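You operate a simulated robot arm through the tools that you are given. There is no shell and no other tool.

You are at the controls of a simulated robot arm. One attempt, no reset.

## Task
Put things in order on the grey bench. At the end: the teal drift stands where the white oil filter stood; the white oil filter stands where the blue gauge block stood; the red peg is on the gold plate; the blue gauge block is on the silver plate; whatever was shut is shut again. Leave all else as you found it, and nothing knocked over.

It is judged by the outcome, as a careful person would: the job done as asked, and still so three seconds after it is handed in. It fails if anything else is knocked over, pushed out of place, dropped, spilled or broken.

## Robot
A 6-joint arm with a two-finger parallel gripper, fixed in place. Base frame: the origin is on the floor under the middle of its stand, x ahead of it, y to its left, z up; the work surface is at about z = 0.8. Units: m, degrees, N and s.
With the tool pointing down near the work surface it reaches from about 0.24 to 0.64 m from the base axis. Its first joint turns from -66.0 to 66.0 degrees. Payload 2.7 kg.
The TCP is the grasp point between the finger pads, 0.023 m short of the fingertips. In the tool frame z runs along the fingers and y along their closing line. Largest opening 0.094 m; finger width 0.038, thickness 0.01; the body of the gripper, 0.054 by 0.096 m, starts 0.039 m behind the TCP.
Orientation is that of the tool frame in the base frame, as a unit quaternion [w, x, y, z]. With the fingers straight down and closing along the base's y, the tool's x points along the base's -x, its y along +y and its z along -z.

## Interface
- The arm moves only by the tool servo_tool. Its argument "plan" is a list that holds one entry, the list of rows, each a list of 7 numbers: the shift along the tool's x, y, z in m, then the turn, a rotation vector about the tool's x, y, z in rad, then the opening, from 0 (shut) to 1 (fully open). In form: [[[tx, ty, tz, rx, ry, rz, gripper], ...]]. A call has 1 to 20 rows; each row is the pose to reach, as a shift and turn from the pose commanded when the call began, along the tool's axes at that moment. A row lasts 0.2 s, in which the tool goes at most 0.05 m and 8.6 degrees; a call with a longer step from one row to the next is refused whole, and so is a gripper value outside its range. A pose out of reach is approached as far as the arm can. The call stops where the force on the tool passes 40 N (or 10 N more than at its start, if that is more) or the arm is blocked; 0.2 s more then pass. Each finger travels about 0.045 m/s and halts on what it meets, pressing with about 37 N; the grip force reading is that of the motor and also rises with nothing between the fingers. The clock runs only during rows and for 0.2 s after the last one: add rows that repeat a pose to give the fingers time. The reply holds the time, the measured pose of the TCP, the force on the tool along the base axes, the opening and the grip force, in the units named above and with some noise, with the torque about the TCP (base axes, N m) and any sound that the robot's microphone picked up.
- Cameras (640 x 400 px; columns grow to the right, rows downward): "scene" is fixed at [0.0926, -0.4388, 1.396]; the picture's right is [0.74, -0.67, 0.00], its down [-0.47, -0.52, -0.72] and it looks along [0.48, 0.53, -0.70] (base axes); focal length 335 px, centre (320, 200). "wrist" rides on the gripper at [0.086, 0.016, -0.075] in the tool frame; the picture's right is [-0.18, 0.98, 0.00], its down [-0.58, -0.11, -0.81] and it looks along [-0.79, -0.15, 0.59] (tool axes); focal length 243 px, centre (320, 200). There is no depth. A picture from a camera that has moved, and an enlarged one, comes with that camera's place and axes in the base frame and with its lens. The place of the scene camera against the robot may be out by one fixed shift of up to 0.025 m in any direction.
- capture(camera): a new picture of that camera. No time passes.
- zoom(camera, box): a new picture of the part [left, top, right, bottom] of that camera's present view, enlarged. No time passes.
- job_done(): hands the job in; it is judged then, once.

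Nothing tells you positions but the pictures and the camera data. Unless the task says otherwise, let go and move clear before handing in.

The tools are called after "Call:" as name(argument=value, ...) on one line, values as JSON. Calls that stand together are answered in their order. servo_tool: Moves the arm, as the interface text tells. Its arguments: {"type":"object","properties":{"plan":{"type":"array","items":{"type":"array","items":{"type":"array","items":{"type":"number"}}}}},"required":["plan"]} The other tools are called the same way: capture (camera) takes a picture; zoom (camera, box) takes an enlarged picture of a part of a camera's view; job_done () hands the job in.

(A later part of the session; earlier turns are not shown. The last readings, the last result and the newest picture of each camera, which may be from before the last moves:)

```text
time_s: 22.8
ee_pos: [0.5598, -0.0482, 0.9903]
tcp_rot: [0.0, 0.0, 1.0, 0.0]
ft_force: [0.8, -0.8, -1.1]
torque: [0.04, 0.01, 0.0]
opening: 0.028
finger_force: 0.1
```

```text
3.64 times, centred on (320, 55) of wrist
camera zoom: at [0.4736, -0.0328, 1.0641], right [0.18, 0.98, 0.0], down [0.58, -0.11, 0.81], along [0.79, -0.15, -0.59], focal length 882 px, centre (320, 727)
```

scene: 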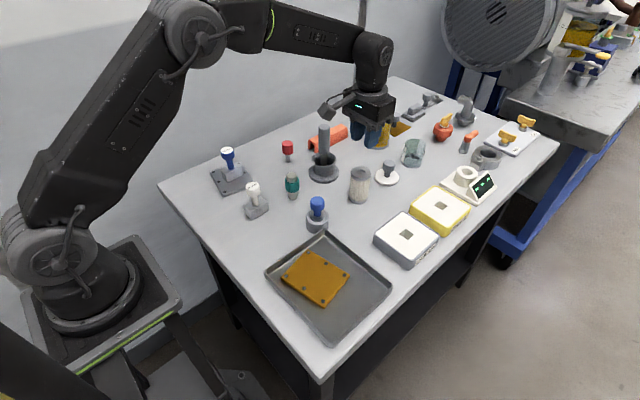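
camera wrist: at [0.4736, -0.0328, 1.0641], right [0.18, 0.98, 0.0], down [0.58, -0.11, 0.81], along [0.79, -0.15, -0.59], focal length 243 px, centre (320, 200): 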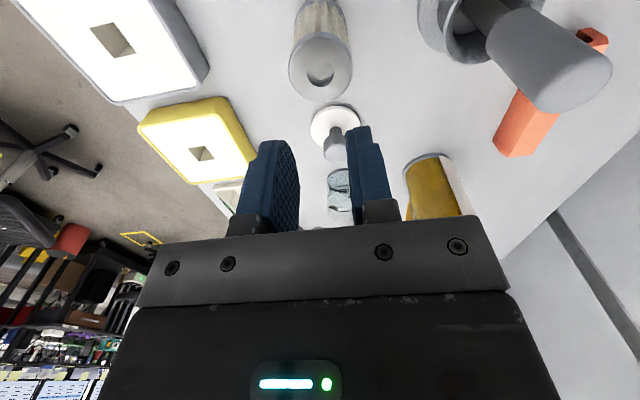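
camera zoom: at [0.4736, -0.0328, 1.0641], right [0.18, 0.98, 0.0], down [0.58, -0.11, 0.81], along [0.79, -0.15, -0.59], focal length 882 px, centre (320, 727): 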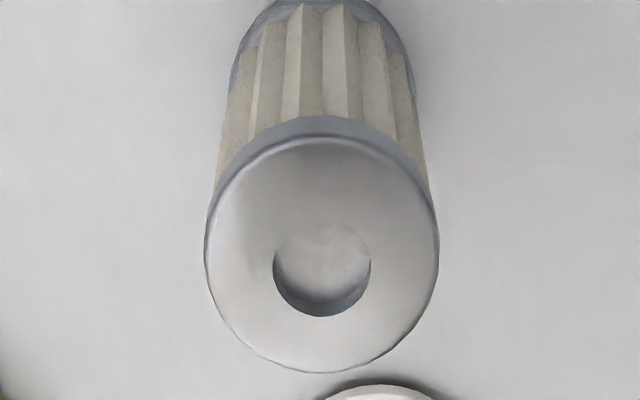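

The filter is still upright and shifted by only about 1 mm, so the fingers simply slid off its cap. I'll reopen and grip about 13 mm lower so the pads hold more of the body, then lift very gently while watching the force.

Call:
servo_tool(plan=[[[0, 0, 0, 0, 0, 0, 0.6], [0, 0, 0, 0, 0, 0, 0.8], [0, 0, 0, 0, 0, 0, 1], [0, 0, 0, 0, 0, 0, 1], [0.0005, 0.0, 0.03, 0, 0, 0, 1], [0.0005, 0.0, 0.06, 0, 0, 0, 1], [0.0005, 0.0, 0.09, 0, 0, 0, 1], [0.0005, 0.0, 0.115, 0, 0, 0, 1], [0.0005, 0.0, 0.13, 0, 0, 0, 1], [0.0005, 0.0, 0.1375, 0, 0, 0, 1], [0.0005, 0.0, 0.1375, 0, 0, 0, 1]]])

Call:
capture(camera="wrist")

Call:
zoom(camera="scene", box=[310, 120, 420, 220])

```text
time_s: 25.2
ee_pos: [0.558, -0.0482, 0.8521]
tcp_rot: [0.001, 0.0, 1.0, 0.0]
ft_force: [0.1, -0.4, 0.0]
torque: [0.01, 0.01, -0.02]
opening: 0.0942
finger_force: 0.0
```

```text
taken
camera wrist: at [0.4726, -0.0326, 0.9255], right [0.18, 0.98, 0.0], down [0.58, -0.11, 0.81], along [0.79, -0.15, -0.59], focal length 243 px, centre (320, 200)
```

wrist: 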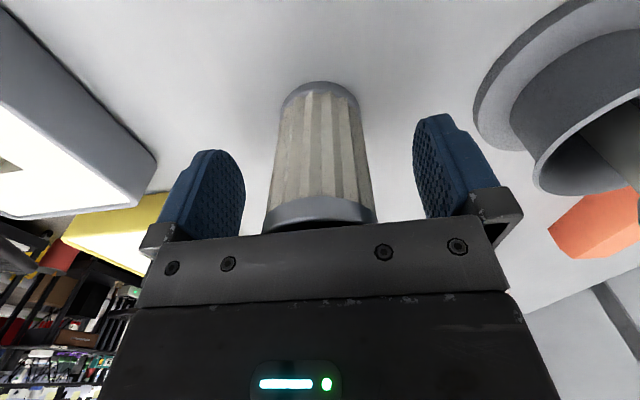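

```text
4.00 times, centred on (365, 170) of scene
camera zoom: at [0.0926, -0.4388, 1.396], right [0.74, -0.67, 0.0], down [-0.47, -0.52, -0.72], along [0.48, 0.53, -0.7], focal length 1341 px, centre (140, 320)
```

zoom: 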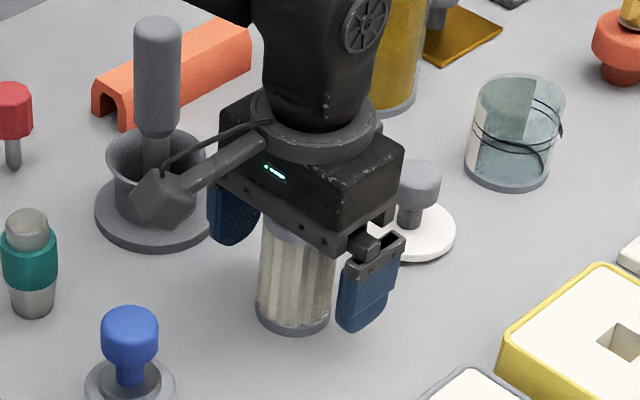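

The fingers now straddle more of the body. I'll close fully and try a 4 mm lift.

Call:
servo_tool(plan=[[[0, 0, 0, 0, 0, 0, 0.7], [0, 0, 0, 0, 0, 0, 0.5], [0, 0, 0, 0, 0, 0, 0.3], [0, 0, 0, 0, 0, 0, 0], [0, 0, 0, 0, 0, 0, 0], [0, 0, 0, 0, 0, 0, 0], [0, 0, 0, 0, 0, 0, 0]]])

Call:
servo_tool(plan=[[[0, 0, -0.001, 0, 0, 0, 0], [0, 0, -0.002, 0, 0, 0, 0], [0, 0, -0.003, 0, 0, 0, 0], [0, 0, -0.004, 0, 0, 0, 0]]])

Call:
capture(camera="wrist")

Call:
zoom(camera="scene", box=[310, 120, 420, 220])

```text
time_s: 26.8
ee_pos: [0.5596, -0.0476, 0.8511]
tcp_rot: [0.0, 0.0, 1.0, 0.0]
ft_force: [-0.4, -0.9, -0.6]
torque: [0.01, -0.04, 0.0]
opening: 0.0467
finger_force: 37.0
```

```text
time_s: 27.8
ee_pos: [0.5576, -0.0495, 0.8546]
tcp_rot: [0.001, 0.0, 1.0, 0.0]
ft_force: [-0.5, 0.0, -1.3]
torque: [0.04, 0.0, -0.01]
opening: 0.0465
finger_force: 36.7
```

```text
taken
camera wrist: at [0.4732, -0.0324, 0.93], right [0.18, 0.98, 0.0], down [0.58, -0.11, 0.81], along [0.79, -0.15, -0.59], focal length 243 px, centre (320, 200)
```

wrist: 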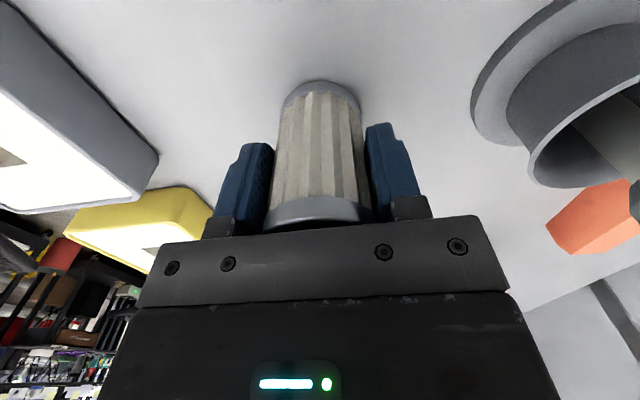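

```text
4.00 times, centred on (365, 170) of scene
camera zoom: at [0.0926, -0.4388, 1.396], right [0.74, -0.67, 0.0], down [-0.47, -0.52, -0.72], along [0.48, 0.53, -0.7], focal length 1341 px, centre (140, 320)
```

zoom: 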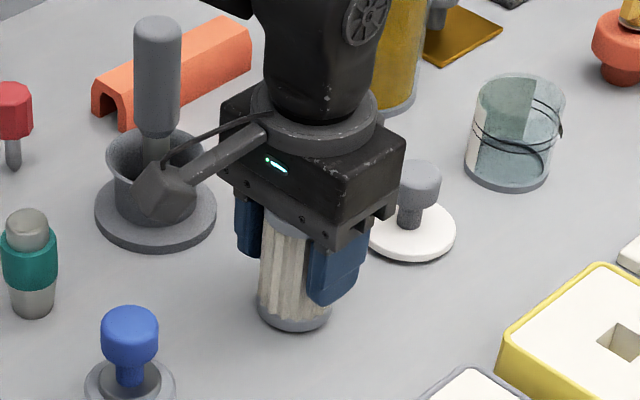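

The reading shows about 1 N of load. I'll lift another centimetre slowly and compare views to see whether the filter rises with the fingers.

Call:
servo_tool(plan=[[[0, 0, -0.002, 0, 0, 0, 0], [0, 0, -0.004, 0, 0, 0, 0], [0, 0, -0.006, 0, 0, 0, 0], [0, 0, -0.008, 0, 0, 0, 0], [0, 0, -0.01, 0, 0, 0, 0]]])

Call:
capture(camera="wrist")

Call:
zoom(camera="scene", box=[310, 120, 420, 220])

```text
time_s: 29.0
ee_pos: [0.5573, -0.0504, 0.8655]
tcp_rot: [-0.001, 0.0, 1.0, 0.0]
ft_force: [-0.4, -0.3, -0.8]
torque: [-0.01, -0.03, -0.02]
opening: 0.0465
finger_force: 37.2
```

```text
taken
camera wrist: at [0.4732, -0.0335, 0.9395], right [0.18, 0.98, 0.0], down [0.58, -0.11, 0.81], along [0.79, -0.15, -0.59], focal length 243 px, centre (320, 200)
```

wrist: 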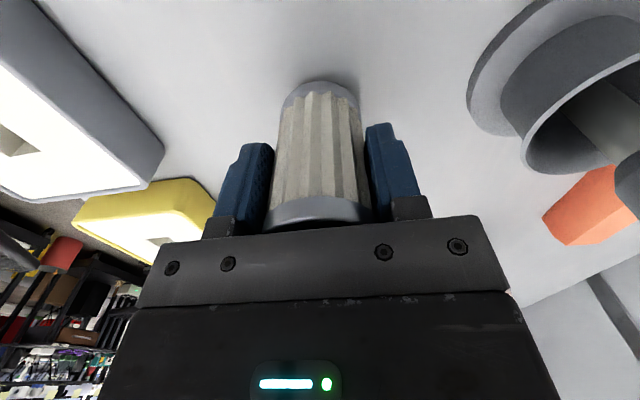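

```text
4.00 times, centred on (365, 170) of scene
camera zoom: at [0.0926, -0.4388, 1.396], right [0.74, -0.67, 0.0], down [-0.47, -0.52, -0.72], along [0.48, 0.53, -0.7], focal length 1341 px, centre (140, 320)
```

zoom: 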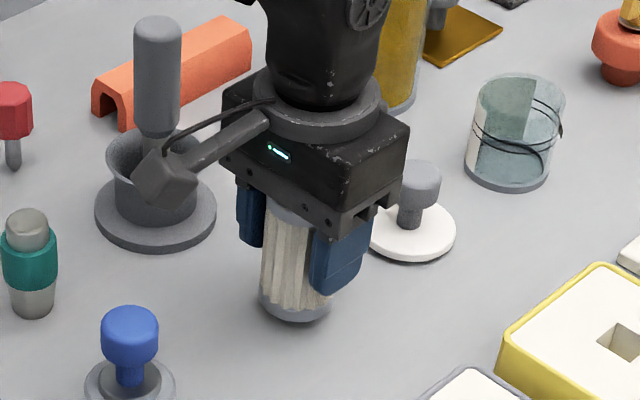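

This time the filter rises with the fingers. I'll keep lifting slowly and check for creep.

Call:
servo_tool(plan=[[[0, 0, -0.004, 0, 0, 0, 0], [0, 0, -0.01, 0, 0, 0, 0], [0, 0, -0.017, 0, 0, 0, 0], [0, 0, -0.024, 0, 0, 0, 0], [0, 0, -0.03, 0, 0, 0, 0], [0, 0, -0.034, 0, 0, 0, 0]]])

Call:
capture(camera="wrist")

Call:
zoom(camera="scene", box=[310, 120, 420, 220])

```text
time_s: 30.4
ee_pos: [0.5592, -0.0491, 0.9006]
tcp_rot: [0.0, 0.0, 1.0, 0.0]
ft_force: [0.7, 0.9, -1.5]
torque: [0.01, 0.0, -0.02]
opening: 0.0466
finger_force: 36.7
```

```text
taken
camera wrist: at [0.4738, -0.0325, 0.9742], right [0.18, 0.98, 0.0], down [0.58, -0.11, 0.81], along [0.79, -0.15, -0.59], focal length 243 px, centre (320, 200)
```

wrist: 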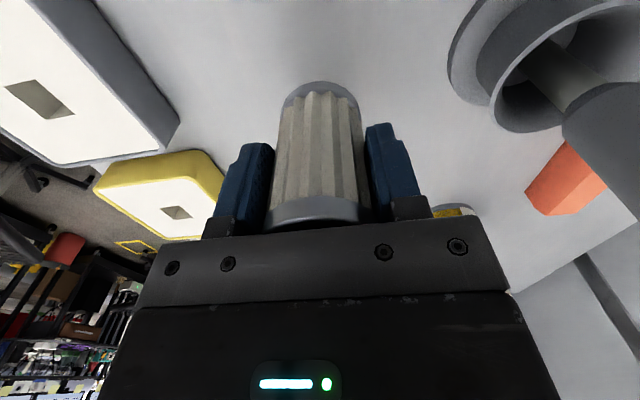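

```text
4.00 times, centred on (365, 170) of scene
camera zoom: at [0.0926, -0.4388, 1.396], right [0.74, -0.67, 0.0], down [-0.47, -0.52, -0.72], along [0.48, 0.53, -0.7], focal length 1341 px, centre (140, 320)
```

zoom: 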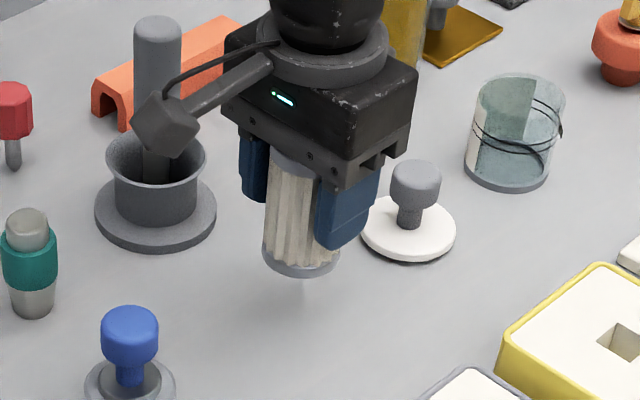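

The filter is holding well clear of the bench. I'll take a close-up as a creep baseline, then raise it to carrying height.

Call:
zoom(camera="wrist", box=[220, 60, 420, 240])

Call:
servo_tool(plan=[[[0, 0, -0.005, 0, 0, 0, 0], [0, 0, -0.014, 0, 0, 0, 0], [0, 0, -0.024, 0, 0, 0, 0], [0, 0, -0.034, 0, 0, 0, 0], [0, 0, -0.044, 0, 0, 0, 0], [0, 0, -0.054, 0, 0, 0, 0], [0, 0, -0.06, 0, 0, 0, 0]]])

Call:
zoom(camera="wrist", box=[220, 60, 420, 240])

```text
2.22 times, centred on (320, 150) of wrist
camera zoom: at [0.4738, -0.0325, 0.9742], right [0.18, 0.98, 0.0], down [0.58, -0.11, 0.81], along [0.79, -0.15, -0.59], focal length 539 px, centre (320, 311)
```

zoom: 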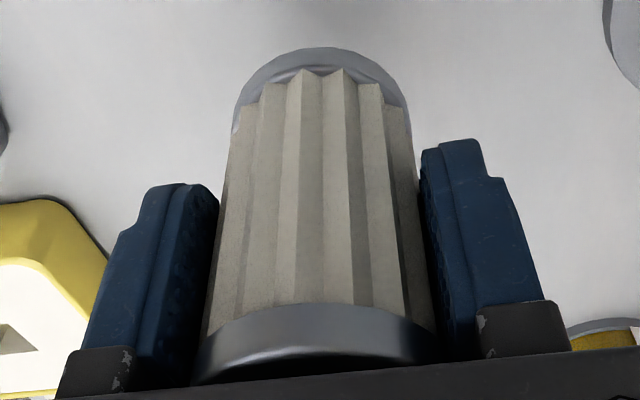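

```text
time_s: 32.0
ee_pos: [0.5601, -0.0499, 0.9584]
tcp_rot: [-0.001, 0.0, 1.0, 0.0]
ft_force: [-0.9, -0.6, -1.9]
torque: [-0.01, -0.02, 0.02]
opening: 0.0466
finger_force: 36.9
```

```text
2.22 times, centred on (320, 150) of wrist
camera zoom: at [0.4745, -0.0334, 1.0333], right [0.18, 0.98, 0.0], down [0.58, -0.11, 0.81], along [0.79, -0.15, -0.59], focal length 539 px, centre (320, 311)
```

zoom: 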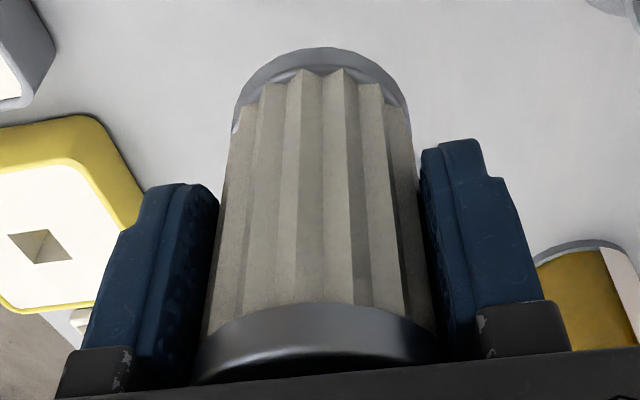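

No creep at all between views, so the hold is solid. Now I'll carry the filter to the gauge block's old spot at about (0.239, 0.0805).

Call:
servo_tool(plan=[[[0.012, 0.005, 0, 0, 0, 0, 0], [0.035, 0.0142, 0, 0, 0, 0, 0], [0.065, 0.0263, 0, 0, 0, 0, 0], [0.097, 0.0393, 0, 0, 0, 0, 0], [0.13, 0.0526, 0, 0, 0, 0, 0], [0.163, 0.066, 0, 0, 0, 0, 0], [0.196, 0.0793, 0, 0, 0, 0, 0], [0.229, 0.0927, 0, 0, 0, 0, 0], [0.26, 0.1053, 0, 0, 0, 0, 0], [0.288, 0.1166, 0, 0, 0, 0, 0], [0.308, 0.1247, 0, 0, 0, 0, 0], [0.3199, 0.1295, 0, 0, 0, 0, 0], [0.3199, 0.1295, 0, 0, 0, 0, 0]]])

Call:
capture(camera="wrist")

Call:
capture(camera="scene")

```text
time_s: 34.8
ee_pos: [0.238, 0.0796, 0.9598]
tcp_rot: [0.0, -0.001, 1.0, 0.0]
ft_force: [0.1, 0.1, -0.9]
torque: [-0.02, -0.01, 0.02]
opening: 0.0468
finger_force: 37.2
```

```text
taken
camera wrist: at [0.1532, 0.097, 1.0339], right [0.18, 0.98, 0.0], down [0.58, -0.11, 0.81], along [0.79, -0.15, -0.59], focal length 243 px, centre (320, 200)
```

wrist: 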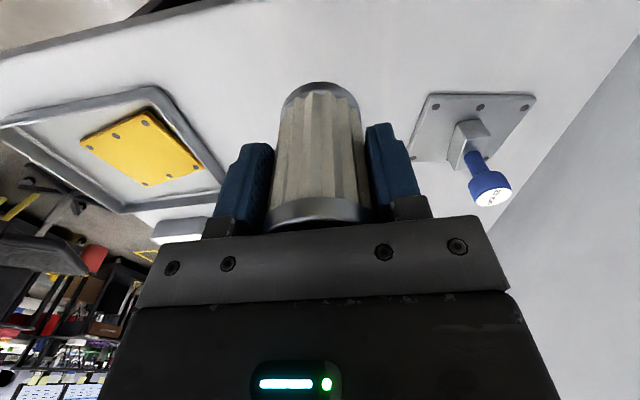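

```text
taken
```

scene: 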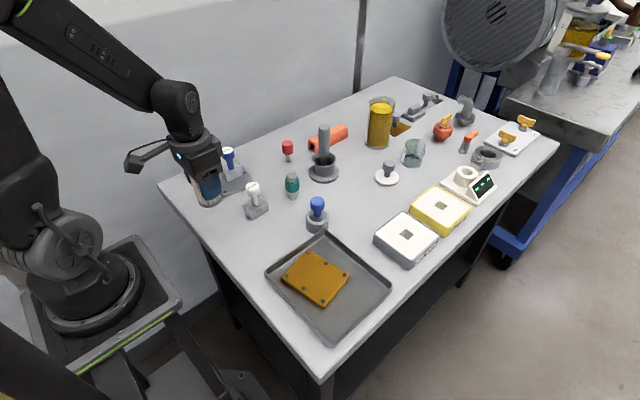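

The filter is over the target spot. Lowering it to just above the bench.

Call:
servo_tool(plan=[[[0, 0, 0.01, 0, 0, 0, 0], [0, 0, 0.03, 0, 0, 0, 0], [0, 0, 0.05, 0, 0, 0, 0], [0, 0, 0.07, 0, 0, 0, 0], [0, 0, 0.085, 0, 0, 0, 0], [0, 0, 0.095, 0, 0, 0, 0], [0, 0, 0.101, 0, 0, 0, 0], [0, 0, 0.104, 0, 0, 0, 0], [0, 0, 0.104, 0, 0, 0, 0]]])

Call:
zoom(camera="scene", box=[170, 150, 280, 250])

Call:
capture(camera="wrist")

```text
time_s: 36.8
ee_pos: [0.2384, 0.0816, 0.8553]
tcp_rot: [0.0, 0.001, 1.0, 0.0]
ft_force: [-0.8, 0.6, -1.4]
torque: [-0.03, 0.0, 0.0]
opening: 0.0466
finger_force: 37.3
```

```text
4.00 times, centred on (225, 200) of scene
camera zoom: at [0.0926, -0.4388, 1.396], right [0.74, -0.67, 0.0], down [-0.47, -0.52, -0.72], along [0.48, 0.53, -0.7], focal length 1341 px, centre (700, 200)
```

zoom: 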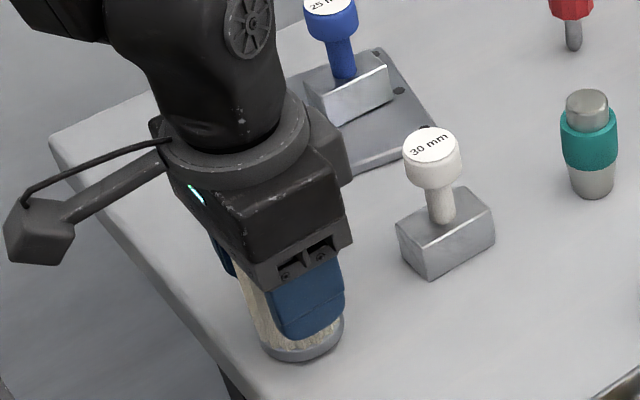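

```text
taken
camera wrist: at [0.1529, 0.0976, 0.9297], right [0.18, 0.98, 0.0], down [0.58, -0.11, 0.81], along [0.79, -0.15, -0.59], focal length 243 px, centre (320, 200)
```

wrist: 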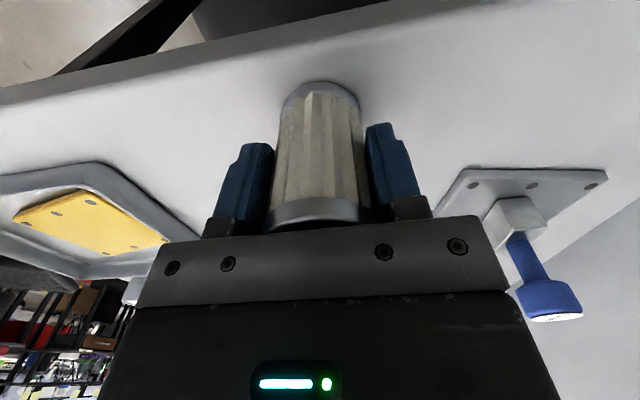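

Just above the bench now (about 4 mm). I'll lower in half-millimetre steps until it touches.

Call:
servo_tool(plan=[[[0, 0, 0.001, 0, 0, 0, 0], [0, 0, 0.002, 0, 0, 0, 0], [0, 0, 0.003, 0, 0, 0, 0], [0, 0, 0.003, 0, 0, 0, 0]]])

```text
time_s: 37.8
ee_pos: [0.24, 0.0807, 0.8537]
tcp_rot: [0.0, 0.0, 1.0, 0.0]
ft_force: [0.4, -0.5, -2.0]
torque: [-0.02, 0.03, 0.04]
opening: 0.0468
finger_force: 37.1
```

Call:
servo_tool(plan=[[[0, 0, 0.0005, 0, 0, 0, 0], [0, 0, 0.001, 0, 0, 0, 0], [0, 0, 0.001, 0, 0, 0, 0]]])

```text
time_s: 38.6
ee_pos: [0.2374, 0.0822, 0.8516]
tcp_rot: [0.001, 0.0, 1.0, 0.0]
ft_force: [0.4, -0.2, -1.7]
torque: [0.03, 0.01, 0.01]
opening: 0.0466
finger_force: 37.4
```

No contact yet; continuing a fraction at a time.

Call:
servo_tool(plan=[[[0, 0, 0.0005, 0, 0, 0, 0], [0, 0, 0.0005, 0, 0, 0, 0]]])

```text
time_s: 39.2
ee_pos: [0.2394, 0.0808, 0.8523]
tcp_rot: [0.0, 0.0, 1.0, 0.0]
ft_force: [-5.8, 0.9, 23.9]
torque: [-0.07, 0.23, 0.01]
opening: 0.0465
finger_force: 37.3
```

Contact at 24 N. Easing back slightly, then releasing gradually.

Call:
servo_tool(plan=[[[0, 0, -0.0004, 0, 0, 0, 0], [0, 0, -0.0004, 0, 0, 0, 0]]])

Call:
servo_tool(plan=[[[0, 0, 0, 0, 0, 0, 0.52], [0, 0, 0, 0, 0, 0, 0.56], [0, 0, 0, 0, 0, 0, 0.7], [0, 0, 0, 0, 0, 0, 0.85], [0, 0, 0, 0, 0, 0, 1], [0, 0, 0, 0, 0, 0, 1]]])

Call:
capture(camera="wrist")

```text
time_s: 39.8
ee_pos: [0.2404, 0.0811, 0.8513]
tcp_rot: [0.0, 0.0, 1.0, -0.001]
ft_force: [-0.6, -1.2, -0.3]
torque: [-0.04, 0.03, -0.03]
opening: 0.0464
finger_force: 37.0
```

```text
time_s: 41.2
ee_pos: [0.2401, 0.0814, 0.8504]
tcp_rot: [0.0, 0.0, 1.0, 0.0]
ft_force: [-0.2, 0.1, -0.4]
torque: [-0.04, -0.01, 0.0]
opening: 0.0939
finger_force: 0.1
```

```text
taken
camera wrist: at [0.1538, 0.0974, 0.9258], right [0.18, 0.98, 0.0], down [0.58, -0.11, 0.81], along [0.79, -0.15, -0.59], focal length 243 px, centre (320, 200)
```

wrist: 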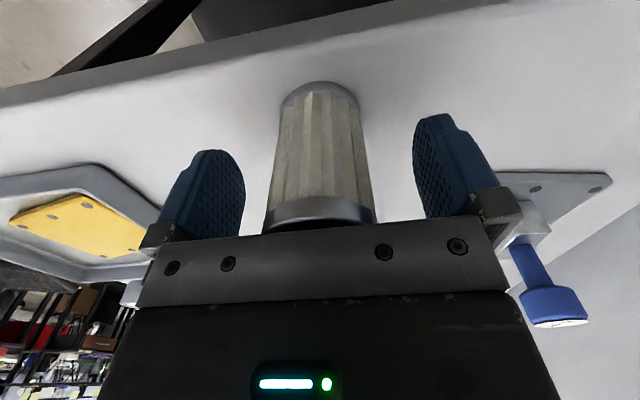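

Released. Retreating straight up.

Call:
servo_tool(plan=[[[0, 0, -0.01, 0, 0, 0, 1], [0, 0, -0.03, 0, 0, 0, 1], [0, 0, -0.06, 0, 0, 0, 1], [0, 0, -0.09, 0, 0, 0, 1], [0, 0, -0.12, 0, 0, 0, 1], [0, 0, -0.14, 0, 0, 0, 1], [0, 0, -0.14, 0, 0, 0, 1]]])

Call:
capture(camera="wrist")

Call:
capture(camera="scene")

```text
time_s: 42.8
ee_pos: [0.239, 0.0795, 0.9908]
tcp_rot: [0.0, 0.001, 1.0, 0.0]
ft_force: [0.2, -0.9, 0.3]
torque: [-0.02, 0.0, 0.0]
opening: 0.0939
finger_force: 0.0
```

```text
taken
camera wrist: at [0.1534, 0.0958, 1.0652], right [0.18, 0.98, 0.0], down [0.58, -0.11, 0.81], along [0.79, -0.15, -0.59], focal length 243 px, centre (320, 200)
```

wrist: 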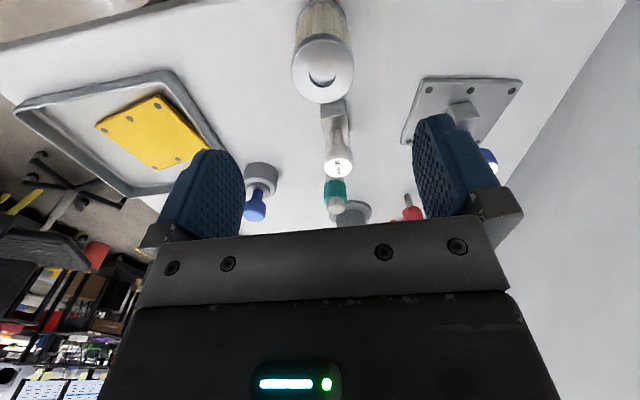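

```text
taken
```

scene: 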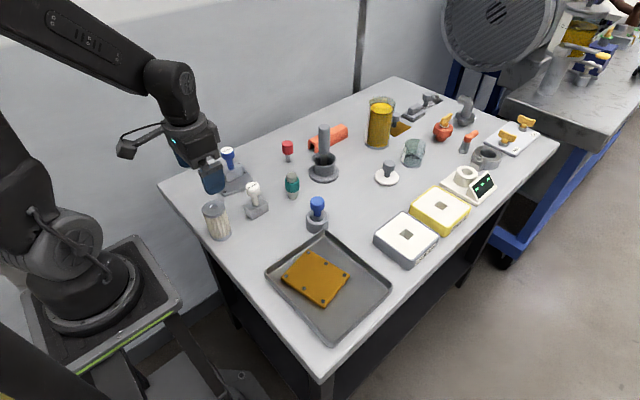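

The filter stands upright in the gauge block's old place. Next is the teal drift, so I'll move over to view it.

Call:
servo_tool(plan=[[[-0.02, -0.002, 0, 0, 0, 0, 1], [-0.055, -0.005, 0, 0, 0, 0, 1], [-0.09, -0.008, 0, 0, 0, 0, 1], [-0.125, -0.0115, 0, 0, 0, 0, 1], [-0.1464, -0.0135, 0, 0, 0, 0, 1], [-0.1464, -0.0135, 0, 0, 0, 0, 1]]])

Call:
capture(camera="wrist")

Call:
zoom(camera="wrist", box=[240, 0, 440, 140])

```text
time_s: 44.2
ee_pos: [0.386, 0.068, 0.9933]
tcp_rot: [0.0, 0.0, 1.0, 0.0]
ft_force: [0.2, 0.0, 0.3]
torque: [-0.01, 0.02, -0.03]
opening: 0.0938
finger_force: 0.1
```

```text
taken
camera wrist: at [0.3008, 0.0835, 1.067], right [0.18, 0.98, 0.0], down [0.58, -0.11, 0.81], along [0.79, -0.15, -0.59], focal length 243 px, centre (320, 200)
```

wrist: 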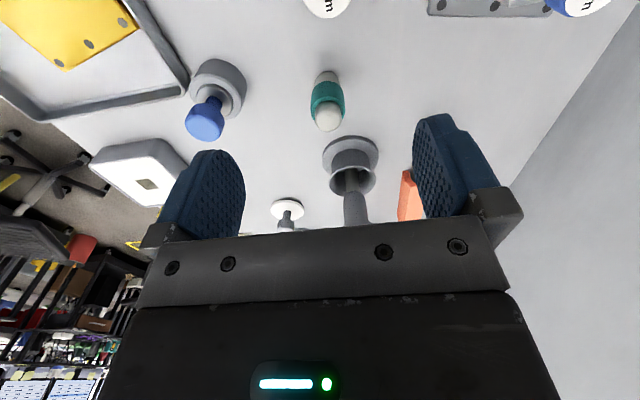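

```text
2.86 times, centred on (340, 70) of wrist
camera zoom: at [0.3008, 0.0835, 1.067], right [0.18, 0.98, 0.0], down [0.58, -0.11, 0.81], along [0.79, -0.15, -0.59], focal length 693 px, centre (263, 571)
```

zoom: 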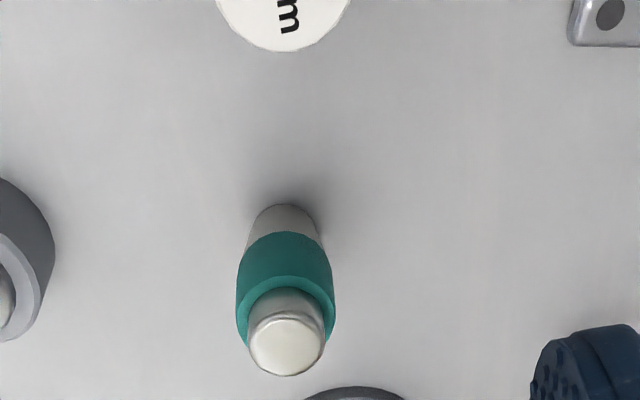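

The drift is centred near (0.442, 0.0655), about 0.07 m tall with a 0.034 m collar. Going down unrotated would put the wrist camera close over the 30 mm knob, so I'll turn the tool 45° first to swing the camera over empty bench.

Call:
servo_tool(plan=[[[-0.01, 0, 0, 0, 0, 0.13, 1], [-0.02, -0.0005, 0, 0, 0, 0.26, 1], [-0.03, -0.001, 0, 0, 0, 0.39, 1], [-0.04, -0.001, 0, 0, 0, 0.52, 1], [-0.05, -0.0015, 0, 0, 0, 0.65, 1], [-0.057, -0.0015, 0, 0, 0, 0.785, 1], [-0.057, -0.0015, 0.02, 0, 0, 0.785, 1], [-0.057, -0.0015, 0.042, 0, 0, 0.785, 1], [-0.057, -0.0015, 0.042, 0, 0, 0.785, 1]]])

Call:
capture(camera="wrist")

Call:
zoom(camera="scene", box=[220, 90, 380, 220])

```text
time_s: 46.2
ee_pos: [0.4435, 0.0659, 0.948]
tcp_rot: [0.0, 0.383, 0.924, 0.0]
ft_force: [0.4, 0.2, 0.0]
torque: [0.01, -0.03, 0.03]
opening: 0.0942
finger_force: 0.1
```

```text
taken
camera wrist: at [0.3948, 0.138, 1.0221], right [0.83, 0.56, 0.0], down [0.33, -0.49, 0.81], along [0.46, -0.67, -0.59], focal length 243 px, centre (320, 200)
```

wrist: 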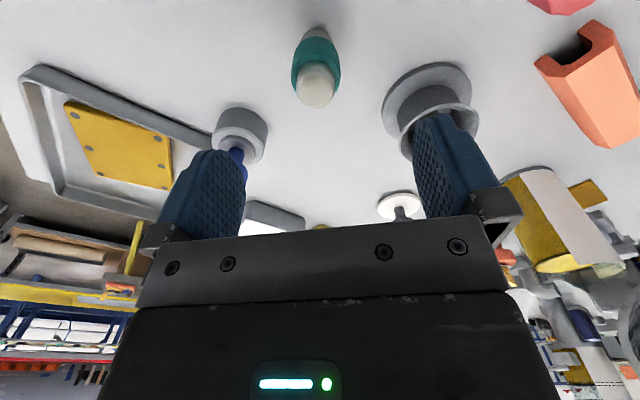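

```text
3.08 times, centred on (300, 155) of scene
camera zoom: at [0.0926, -0.4388, 1.396], right [0.74, -0.67, 0.0], down [-0.47, -0.52, -0.72], along [0.48, 0.53, -0.7], focal length 1031 px, centre (382, 338)
```

zoom: 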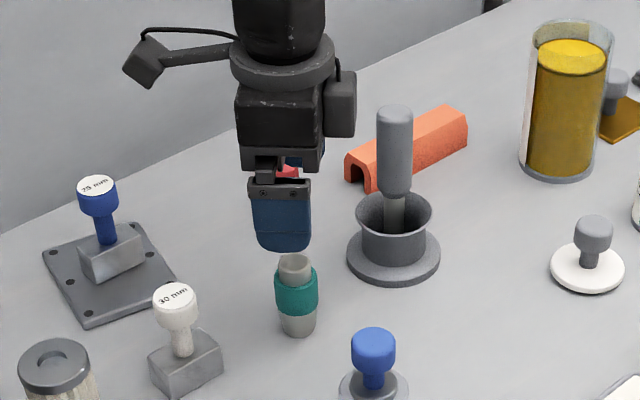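

The camera is now well clear, and the drift lies under the tool. One zoom to fine-tune the centring.

Call:
zoom(camera="wrist", box=[260, 10, 380, 120])

```text
3.64 times, centred on (320, 65) of wrist
camera zoom: at [0.3948, 0.138, 1.0221], right [0.83, 0.56, 0.0], down [0.33, -0.49, 0.81], along [0.46, -0.67, -0.59], focal length 882 px, centre (320, 691)
```

zoom: 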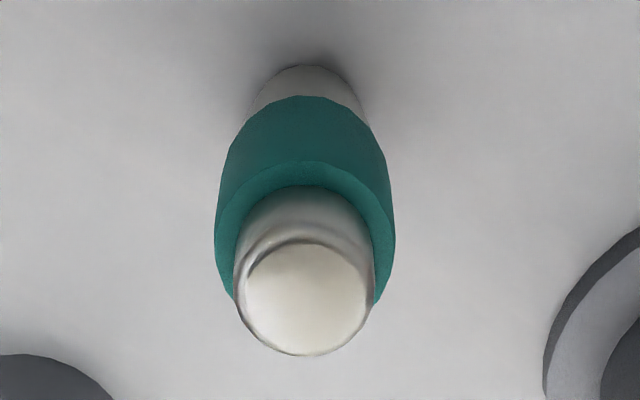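

Centring confirmed at (0.442, 0.0656). I'll narrow the opening to about 0.066 m to stay well off the mortar, and descend to the collar.

Call:
servo_tool(plan=[[[0, 0, 0.01, 0, 0, 0, 0.7], [0, 0, 0.03, 0, 0, 0, 0.7], [0, 0, 0.055, 0, 0, 0, 0.7], [0, 0, 0.08, 0, 0, 0, 0.7], [0, 0, 0.098, 0, 0, 0, 0.7], [0, 0, 0.107, 0, 0, 0, 0.7], [0, 0, 0.107, 0, 0, 0, 0.7]]])

Call:
capture(camera="wrist")

Call:
zoom(camera="scene", box=[220, 90, 380, 220])

```text
time_s: 47.8
ee_pos: [0.4425, 0.0638, 0.8407]
tcp_rot: [0.0, 0.383, 0.924, 0.0]
ft_force: [-0.5, -0.6, -0.1]
torque: [-0.03, 0.0, 0.01]
opening: 0.0658
finger_force: 0.0
```

```text
taken
camera wrist: at [0.394, 0.137, 0.9151], right [0.82, 0.57, 0.0], down [0.33, -0.49, 0.81], along [0.46, -0.67, -0.59], focal length 243 px, centre (320, 200)
```

wrist: 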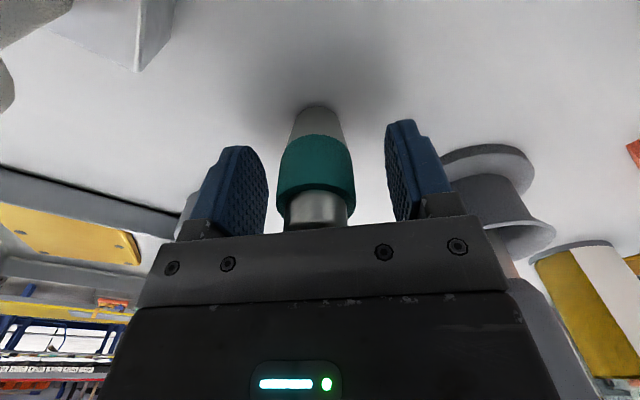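

```text
3.08 times, centred on (300, 155) of scene
camera zoom: at [0.0926, -0.4388, 1.396], right [0.74, -0.67, 0.0], down [-0.47, -0.52, -0.72], along [0.48, 0.53, -0.7], focal length 1031 px, centre (382, 338)
```

zoom: 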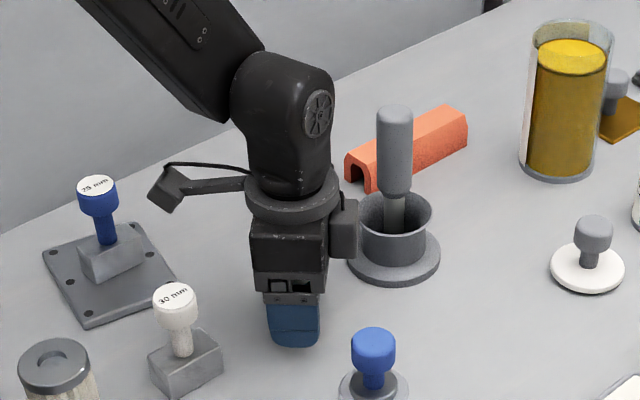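

The collar sits squarely between the pads. Closing, then a gentle lift.

Call:
servo_tool(plan=[[[0, 0, 0, 0, 0, 0, 0.5], [0, 0, 0, 0, 0, 0, 0.35], [0, 0, 0, 0, 0, 0, 0.2], [0, 0, 0, 0, 0, 0, 0], [0, 0, 0, 0, 0, 0, 0], [0, 0, 0, 0, 0, 0, 0]]])

Call:
zoom(camera="wrist", box=[220, 60, 420, 240])

Call:
servo_tool(plan=[[[0, 0, -0.002, 0, 0, 0, 0], [0, 0, -0.005, 0, 0, 0, 0], [0, 0, -0.01, 0, 0, 0, 0], [0, 0, -0.015, 0, 0, 0, 0], [0, 0, -0.02, 0, 0, 0, 0]]])

Call:
zoom(camera="wrist", box=[220, 60, 420, 240])

```text
time_s: 49.2
ee_pos: [0.4441, 0.0645, 0.8418]
tcp_rot: [-0.001, 0.382, 0.924, 0.001]
ft_force: [0.0, 0.8, 0.4]
torque: [-0.04, 0.02, -0.01]
opening: 0.0332
finger_force: 37.0
```

```text
2.22 times, centred on (320, 150) of wrist
camera zoom: at [0.3939, 0.1369, 0.9153], right [0.82, 0.57, 0.0], down [0.33, -0.49, 0.81], along [0.46, -0.67, -0.59], focal length 539 px, centre (320, 311)
```

zoom: 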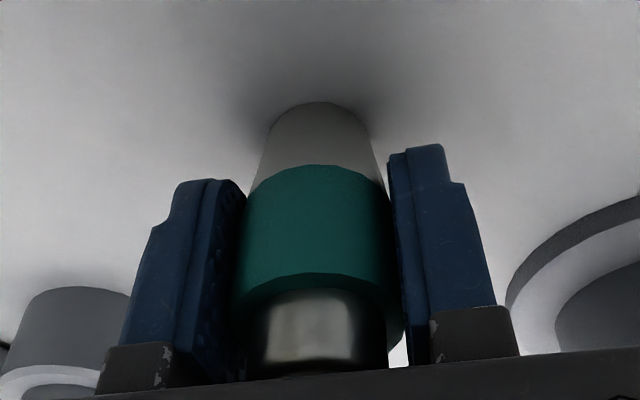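

```text
time_s: 50.4
ee_pos: [0.4421, 0.0656, 0.8617]
tcp_rot: [0.0, 0.382, 0.924, 0.0]
ft_force: [-1.1, -1.0, -2.1]
torque: [-0.01, 0.04, -0.01]
opening: 0.0329
finger_force: 37.2
```

```text
2.22 times, centred on (320, 150) of wrist
camera zoom: at [0.3941, 0.1376, 0.9364], right [0.82, 0.57, 0.0], down [0.33, -0.49, 0.81], along [0.46, -0.67, -0.59], focal length 539 px, centre (320, 311)
```

zoom: 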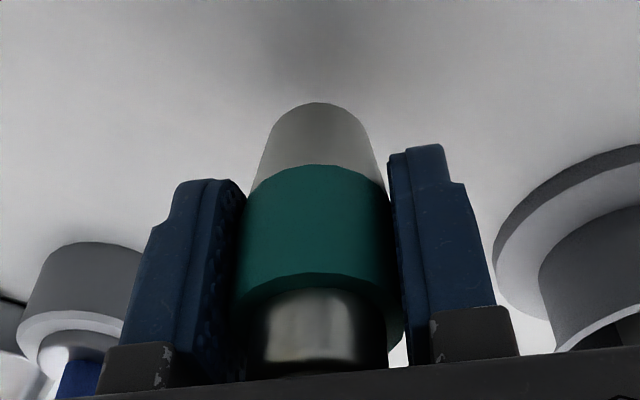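

The drift is held firmly with no slip. I'll raise it another 8 cm, then carry it to the filter's old spot (0.559, -0.049), turning the tool back to 0° on the way.

Call:
servo_tool(plan=[[[0, 0, -0.015, 0, 0, 0, 0], [0, 0, -0.035, 0, 0, 0, 0], [0, 0, -0.055, 0, 0, 0, 0], [0, 0, -0.075, 0, 0, 0, 0], [0, 0, -0.085, 0, 0, 0, 0], [-0.012, 0.0001, -0.085, 0, 0, 0, 0], [-0.037, 0.0003, -0.085, 0, 0, -0.12, 0], [-0.065, 0.0006, -0.085, 0, 0, -0.25, 0], [-0.093, 0.0009, -0.085, 0, 0, -0.38, 0], [-0.12, 0.0012, -0.085, 0, 0, -0.51, 0], [-0.145, 0.0014, -0.085, 0, 0, -0.64, 0], [-0.158, 0.0015, -0.085, 0, 0, -0.74, 0], [-0.1636, 0.0016, -0.085, 0, 0, -0.785, 0], [-0.1636, 0.0016, -0.085, 0, 0, -0.785, 0]]])

Call:
capture(camera="wrist")

Call:
capture(camera="scene")

```text
time_s: 53.4
ee_pos: [0.558, -0.0497, 0.9463]
tcp_rot: [0.0, -0.001, 1.0, 0.001]
ft_force: [-1.0, 0.4, -2.3]
torque: [0.0, -0.01, -0.01]
opening: 0.0328
finger_force: 36.8
```

```text
taken
camera wrist: at [0.4741, -0.0333, 1.0214], right [0.18, 0.98, 0.0], down [0.58, -0.11, 0.81], along [0.79, -0.15, -0.59], focal length 243 px, centre (320, 200)
```

wrist: 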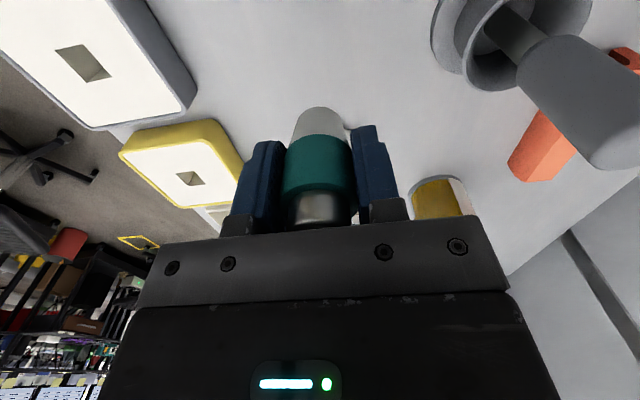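

```text
taken
```

scene: 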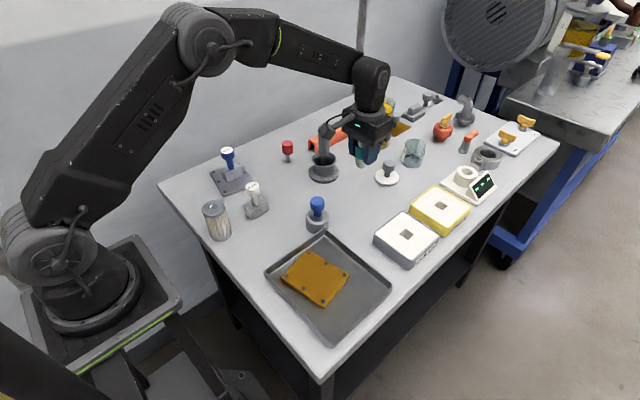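

The drift is over the spot. Lowering to about 4 mm above the bench, then finishing slowly.

Call:
servo_tool(plan=[[[0, 0, 0.012, 0, 0, 0, 0], [0, 0, 0.035, 0, 0, 0, 0], [0, 0, 0.06, 0, 0, 0, 0], [0, 0, 0.08, 0, 0, 0, 0], [0, 0, 0.094, 0, 0, 0, 0], [0, 0, 0.101, 0, 0, 0, 0], [0, 0, 0.103, 0, 0, 0, 0], [0, 0, 0.103, 0, 0, 0, 0]]])

Call:
zoom(camera="scene", box=[310, 120, 420, 220])

Call:
servo_tool(plan=[[[0, 0, 0.0005, 0, 0, 0, 0], [0, 0, 0.001, 0, 0, 0, 0], [0, 0, 0.0015, 0, 0, 0, 0], [0, 0, 0.0015, 0, 0, 0, 0]]])

```text
time_s: 55.2
ee_pos: [0.559, -0.0509, 0.8441]
tcp_rot: [0.001, 0.0, 1.0, 0.001]
ft_force: [-0.1, 0.1, -1.6]
torque: [-0.03, 0.02, -0.01]
opening: 0.0328
finger_force: 37.0
```

```text
4.00 times, centred on (365, 170) of scene
camera zoom: at [0.0927, -0.4388, 1.396], right [0.74, -0.67, 0.0], down [-0.47, -0.52, -0.72], along [0.48, 0.53, -0.7], focal length 1341 px, centre (140, 320)
```

zoom: 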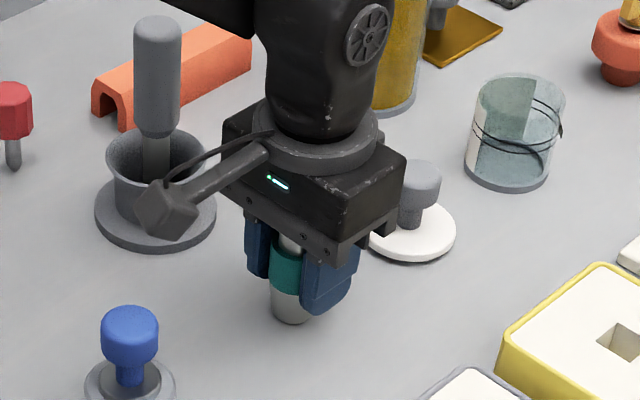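

```text
time_s: 56.2
ee_pos: [0.5597, -0.0503, 0.8426]
tcp_rot: [0.0, 0.0, 1.0, 0.0]
ft_force: [-0.5, 0.3, -2.2]
torque: [0.03, -0.01, 0.0]
opening: 0.0326
finger_force: 36.8
```

Call:
servo_tool(plan=[[[0, 0, 0.0005, 0, 0, 0, 0], [0, 0, 0.0005, 0, 0, 0, 0]]])

```text
time_s: 56.8
ee_pos: [0.5586, -0.0496, 0.8418]
tcp_rot: [0.0, 0.0, 1.0, 0.0]
ft_force: [0.3, -0.2, -1.0]
torque: [0.0, 0.0, -0.02]
opening: 0.033
finger_force: 37.2
```

The drift is within a fraction of a millimetre of the bench and there's no contact force yet. Another half-millimetre.

Call:
servo_tool(plan=[[[0, 0, 0.0005, 0, 0, 0, 0], [0, 0, 0.0005, 0, 0, 0, 0]]])

```text
time_s: 57.4
ee_pos: [0.5599, -0.0493, 0.842]
tcp_rot: [0.0, 0.0, 1.0, 0.0]
ft_force: [0.7, -0.3, -1.9]
torque: [0.06, 0.03, -0.02]
opening: 0.0327
finger_force: 37.0
```

Call:
servo_tool(plan=[[[0, 0, 0.0004, 0, 0, 0, 0], [0, 0, 0.0004, 0, 0, 0, 0]]])

```text
time_s: 58.0
ee_pos: [0.5587, -0.0492, 0.8406]
tcp_rot: [0.0, 0.0, 1.0, 0.0]
ft_force: [-0.1, -0.5, -1.5]
torque: [0.0, 0.0, 0.04]
opening: 0.0328
finger_force: 36.9
```

Still no contact; continuing carefully.

Call:
servo_tool(plan=[[[0, 0, 0.0004, 0, 0, 0, 0], [0, 0, 0.0004, 0, 0, 0, 0]]])

Call:
zoom(camera="scene", box=[330, 160, 390, 210])

```text
time_s: 58.6
ee_pos: [0.5595, -0.0504, 0.84]
tcp_rot: [0.0, 0.0, 1.0, 0.0]
ft_force: [-1.5, 0.2, 3.3]
torque: [0.01, 0.06, 0.02]
opening: 0.0326
finger_force: 36.9
```

```text
8.00 times, centred on (360, 185) of scene
camera zoom: at [0.0925, -0.4388, 1.396], right [0.74, -0.67, 0.0], down [-0.47, -0.52, -0.72], along [0.48, 0.53, -0.7], focal length 2681 px, centre (0, 320)
```

zoom: 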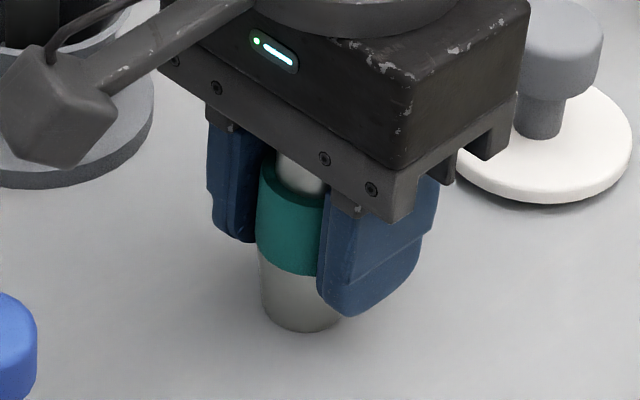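

Light contact (about 5 N net). The drift is seated and upright. Releasing and retreating.

Call:
servo_tool(plan=[[[0, 0, 0, 0, 0, 0, 0.38], [0, 0, 0, 0, 0, 0, 0.45], [0, 0, 0, 0, 0, 0, 0.6], [0, 0, 0, 0, 0, 0, 0.75], [0, 0, 0, 0, 0, 0, 0.75]]])

Call:
servo_tool(plan=[[[0, 0, -0.01, 0, 0, 0, 0.75], [0, 0, -0.03, 0, 0, 0, 0.75], [0, 0, -0.06, 0, 0, 0, 0.75], [0, 0, -0.09, 0, 0, 0, 0.75], [0, 0, -0.12, 0, 0, 0, 0.9], [0, 0, -0.15, 0, 0, 0, 1], [0, 0, -0.15, 0, 0, 0, 1]]])

Call:
capture(camera="wrist")

Call:
capture(camera="scene")

```text
time_s: 59.8
ee_pos: [0.5595, -0.0496, 0.8396]
tcp_rot: [0.0, 0.0, 1.0, 0.0]
ft_force: [-0.6, -0.2, 0.1]
torque: [0.04, 0.0, -0.02]
opening: 0.0705
finger_force: 0.1
```

```text
time_s: 61.4
ee_pos: [0.5576, -0.0478, 0.9923]
tcp_rot: [0.0, 0.0, 1.0, 0.0]
ft_force: [-0.2, 0.0, 0.2]
torque: [-0.01, -0.02, 0.0]
opening: 0.094
finger_force: 0.0
```

```text
taken
camera wrist: at [0.472, -0.0319, 1.067], right [0.18, 0.98, 0.0], down [0.58, -0.11, 0.81], along [0.79, -0.15, -0.59], focal length 243 px, centre (320, 200)
```

wrist: 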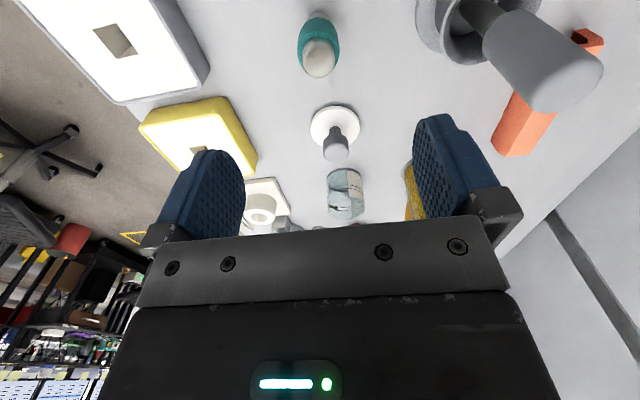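

```text
taken
```

scene: 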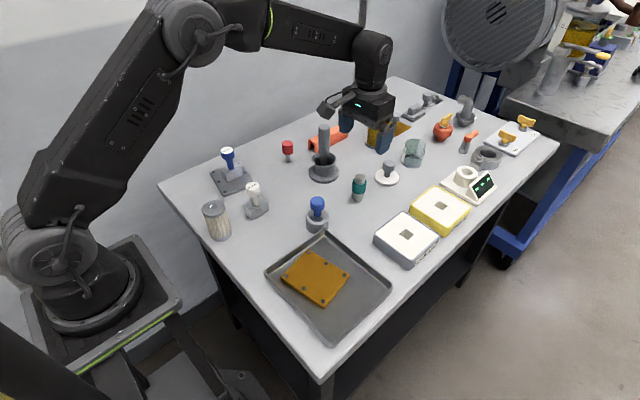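

The drift now stands where the filter was. Next is the red peg near (0.520, 0.187), so I'll route around the mortar's spindle to a viewing position.

Call:
servo_tool(plan=[[[0.03, 0, -0.005, 0, 0, 0, 1], [0.07, 0.008, -0.01, 0, 0, 0, 1], [0.095, 0.04, -0.01, 0, 0, 0, 1], [0.108, 0.08, -0.01, 0, 0, 0, 1], [0.1188, 0.122, -0.01, 0, 0, 0, 1], [0.1188, 0.167, -0.01, 0, 0, 0, 1], [0.1188, 0.21, -0.01, 0, 0, 0, 1], [0.1188, 0.2355, -0.01, 0, 0, 0, 1], [0.1188, 0.2355, -0.01, 0, 0, 0, 1]]])

Call:
capture(camera="wrist")

Call:
zoom(camera="wrist", box=[260, 40, 400, 150])

```text
time_s: 63.4
ee_pos: [0.4397, 0.1867, 1.0005]
tcp_rot: [0.0, -0.001, 1.0, 0.0]
ft_force: [0.3, -0.6, 0.0]
torque: [0.01, -0.02, 0.0]
opening: 0.0937
finger_force: 0.0
```

```text
taken
camera wrist: at [0.3553, 0.2031, 1.0748], right [0.18, 0.98, 0.0], down [0.58, -0.11, 0.81], along [0.79, -0.15, -0.59], focal length 243 px, centre (320, 200)
```

wrist: 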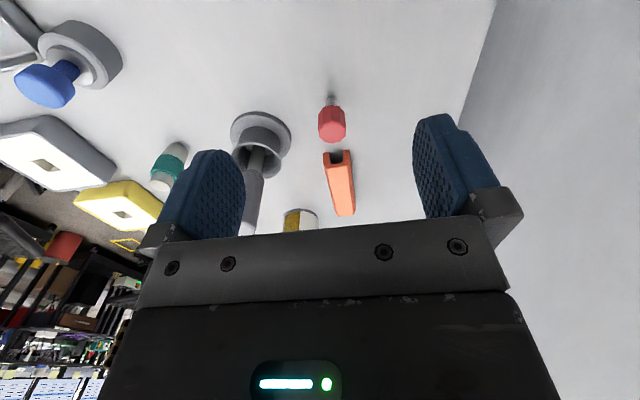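

```text
3.64 times, centred on (330, 95) of wrist
camera zoom: at [0.3553, 0.2031, 1.0748], right [0.18, 0.98, 0.0], down [0.58, -0.11, 0.81], along [0.79, -0.15, -0.59], focal length 882 px, centre (284, 582)
```

zoom: 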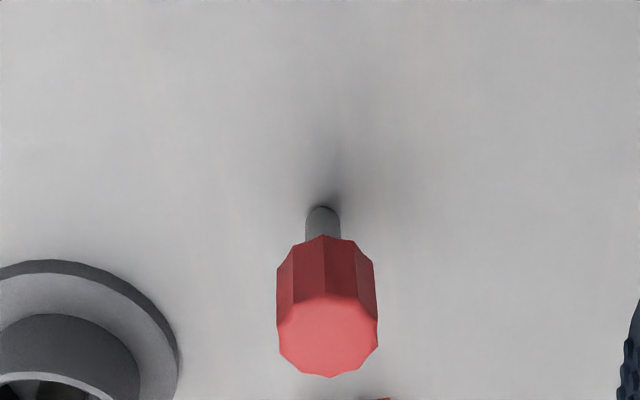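

The peg's head is near (0.519, 0.185), z 0.835 to 0.865. It stands on a slim pin, so I'll centre above it carefully and re-measure.

Call:
servo_tool(plan=[[[-0.025, -0.0005, 0.005, 0, 0, 0, 1], [-0.055, -0.001, 0.01, 0, 0, 0, 1], [-0.079, -0.0015, 0.03, 0, 0, 0, 1], [-0.079, -0.0015, 0.06, 0, 0, 0, 1], [-0.079, -0.0015, 0.075, 0, 0, 0, 1], [-0.079, -0.0015, 0.075, 0, 0, 0, 1]]])

Call:
capture(camera="wrist")

Call:
zoom(camera="wrist", box=[260, 40, 400, 150])

Call:
zoom(camera="scene", box=[240, 90, 360, 190])

```text
time_s: 64.8
ee_pos: [0.5185, 0.1852, 0.9258]
tcp_rot: [0.0, 0.0, 1.0, 0.0]
ft_force: [0.3, -0.2, -0.8]
torque: [0.0, -0.02, 0.01]
opening: 0.0941
finger_force: 0.0
```

```text
taken
camera wrist: at [0.4336, 0.2014, 1.0003], right [0.18, 0.98, 0.0], down [0.58, -0.11, 0.81], along [0.79, -0.15, -0.59], focal length 243 px, centre (320, 200)
```

wrist: 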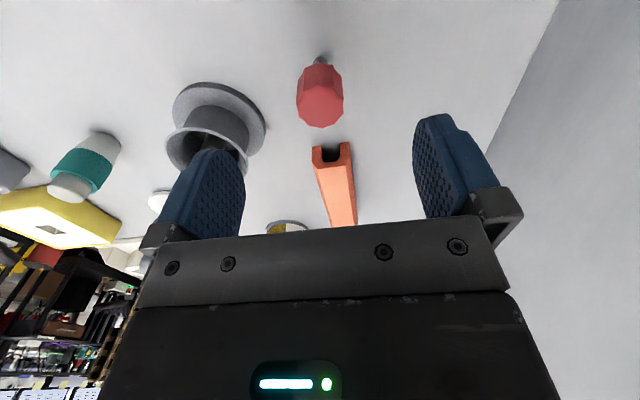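

```text
3.64 times, centred on (330, 95) of wrist
camera zoom: at [0.4336, 0.2014, 1.0003], right [0.18, 0.98, 0.0], down [0.58, -0.11, 0.81], along [0.79, -0.15, -0.59], focal length 882 px, centre (284, 582)
```

zoom: 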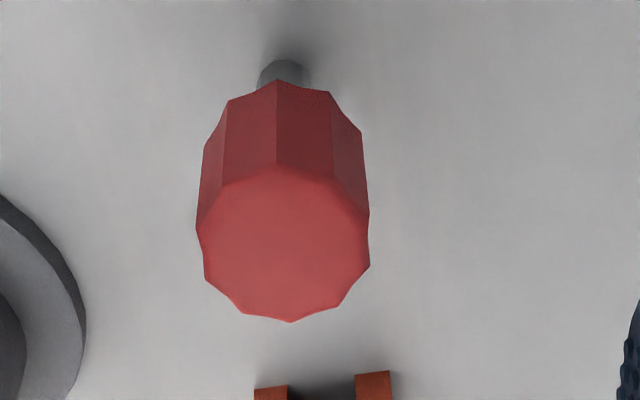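

```text
4.00 times, centred on (300, 140) of scene
camera zoom: at [0.0926, -0.4388, 1.396], right [0.74, -0.67, 0.0], down [-0.47, -0.52, -0.72], along [0.48, 0.53, -0.7], focal length 1341 px, centre (400, 440)
```

zoom: 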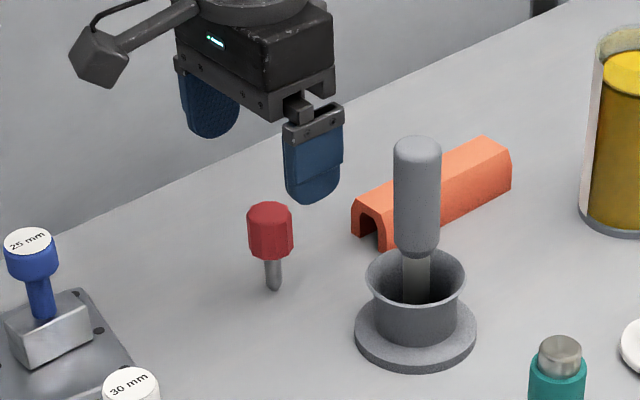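

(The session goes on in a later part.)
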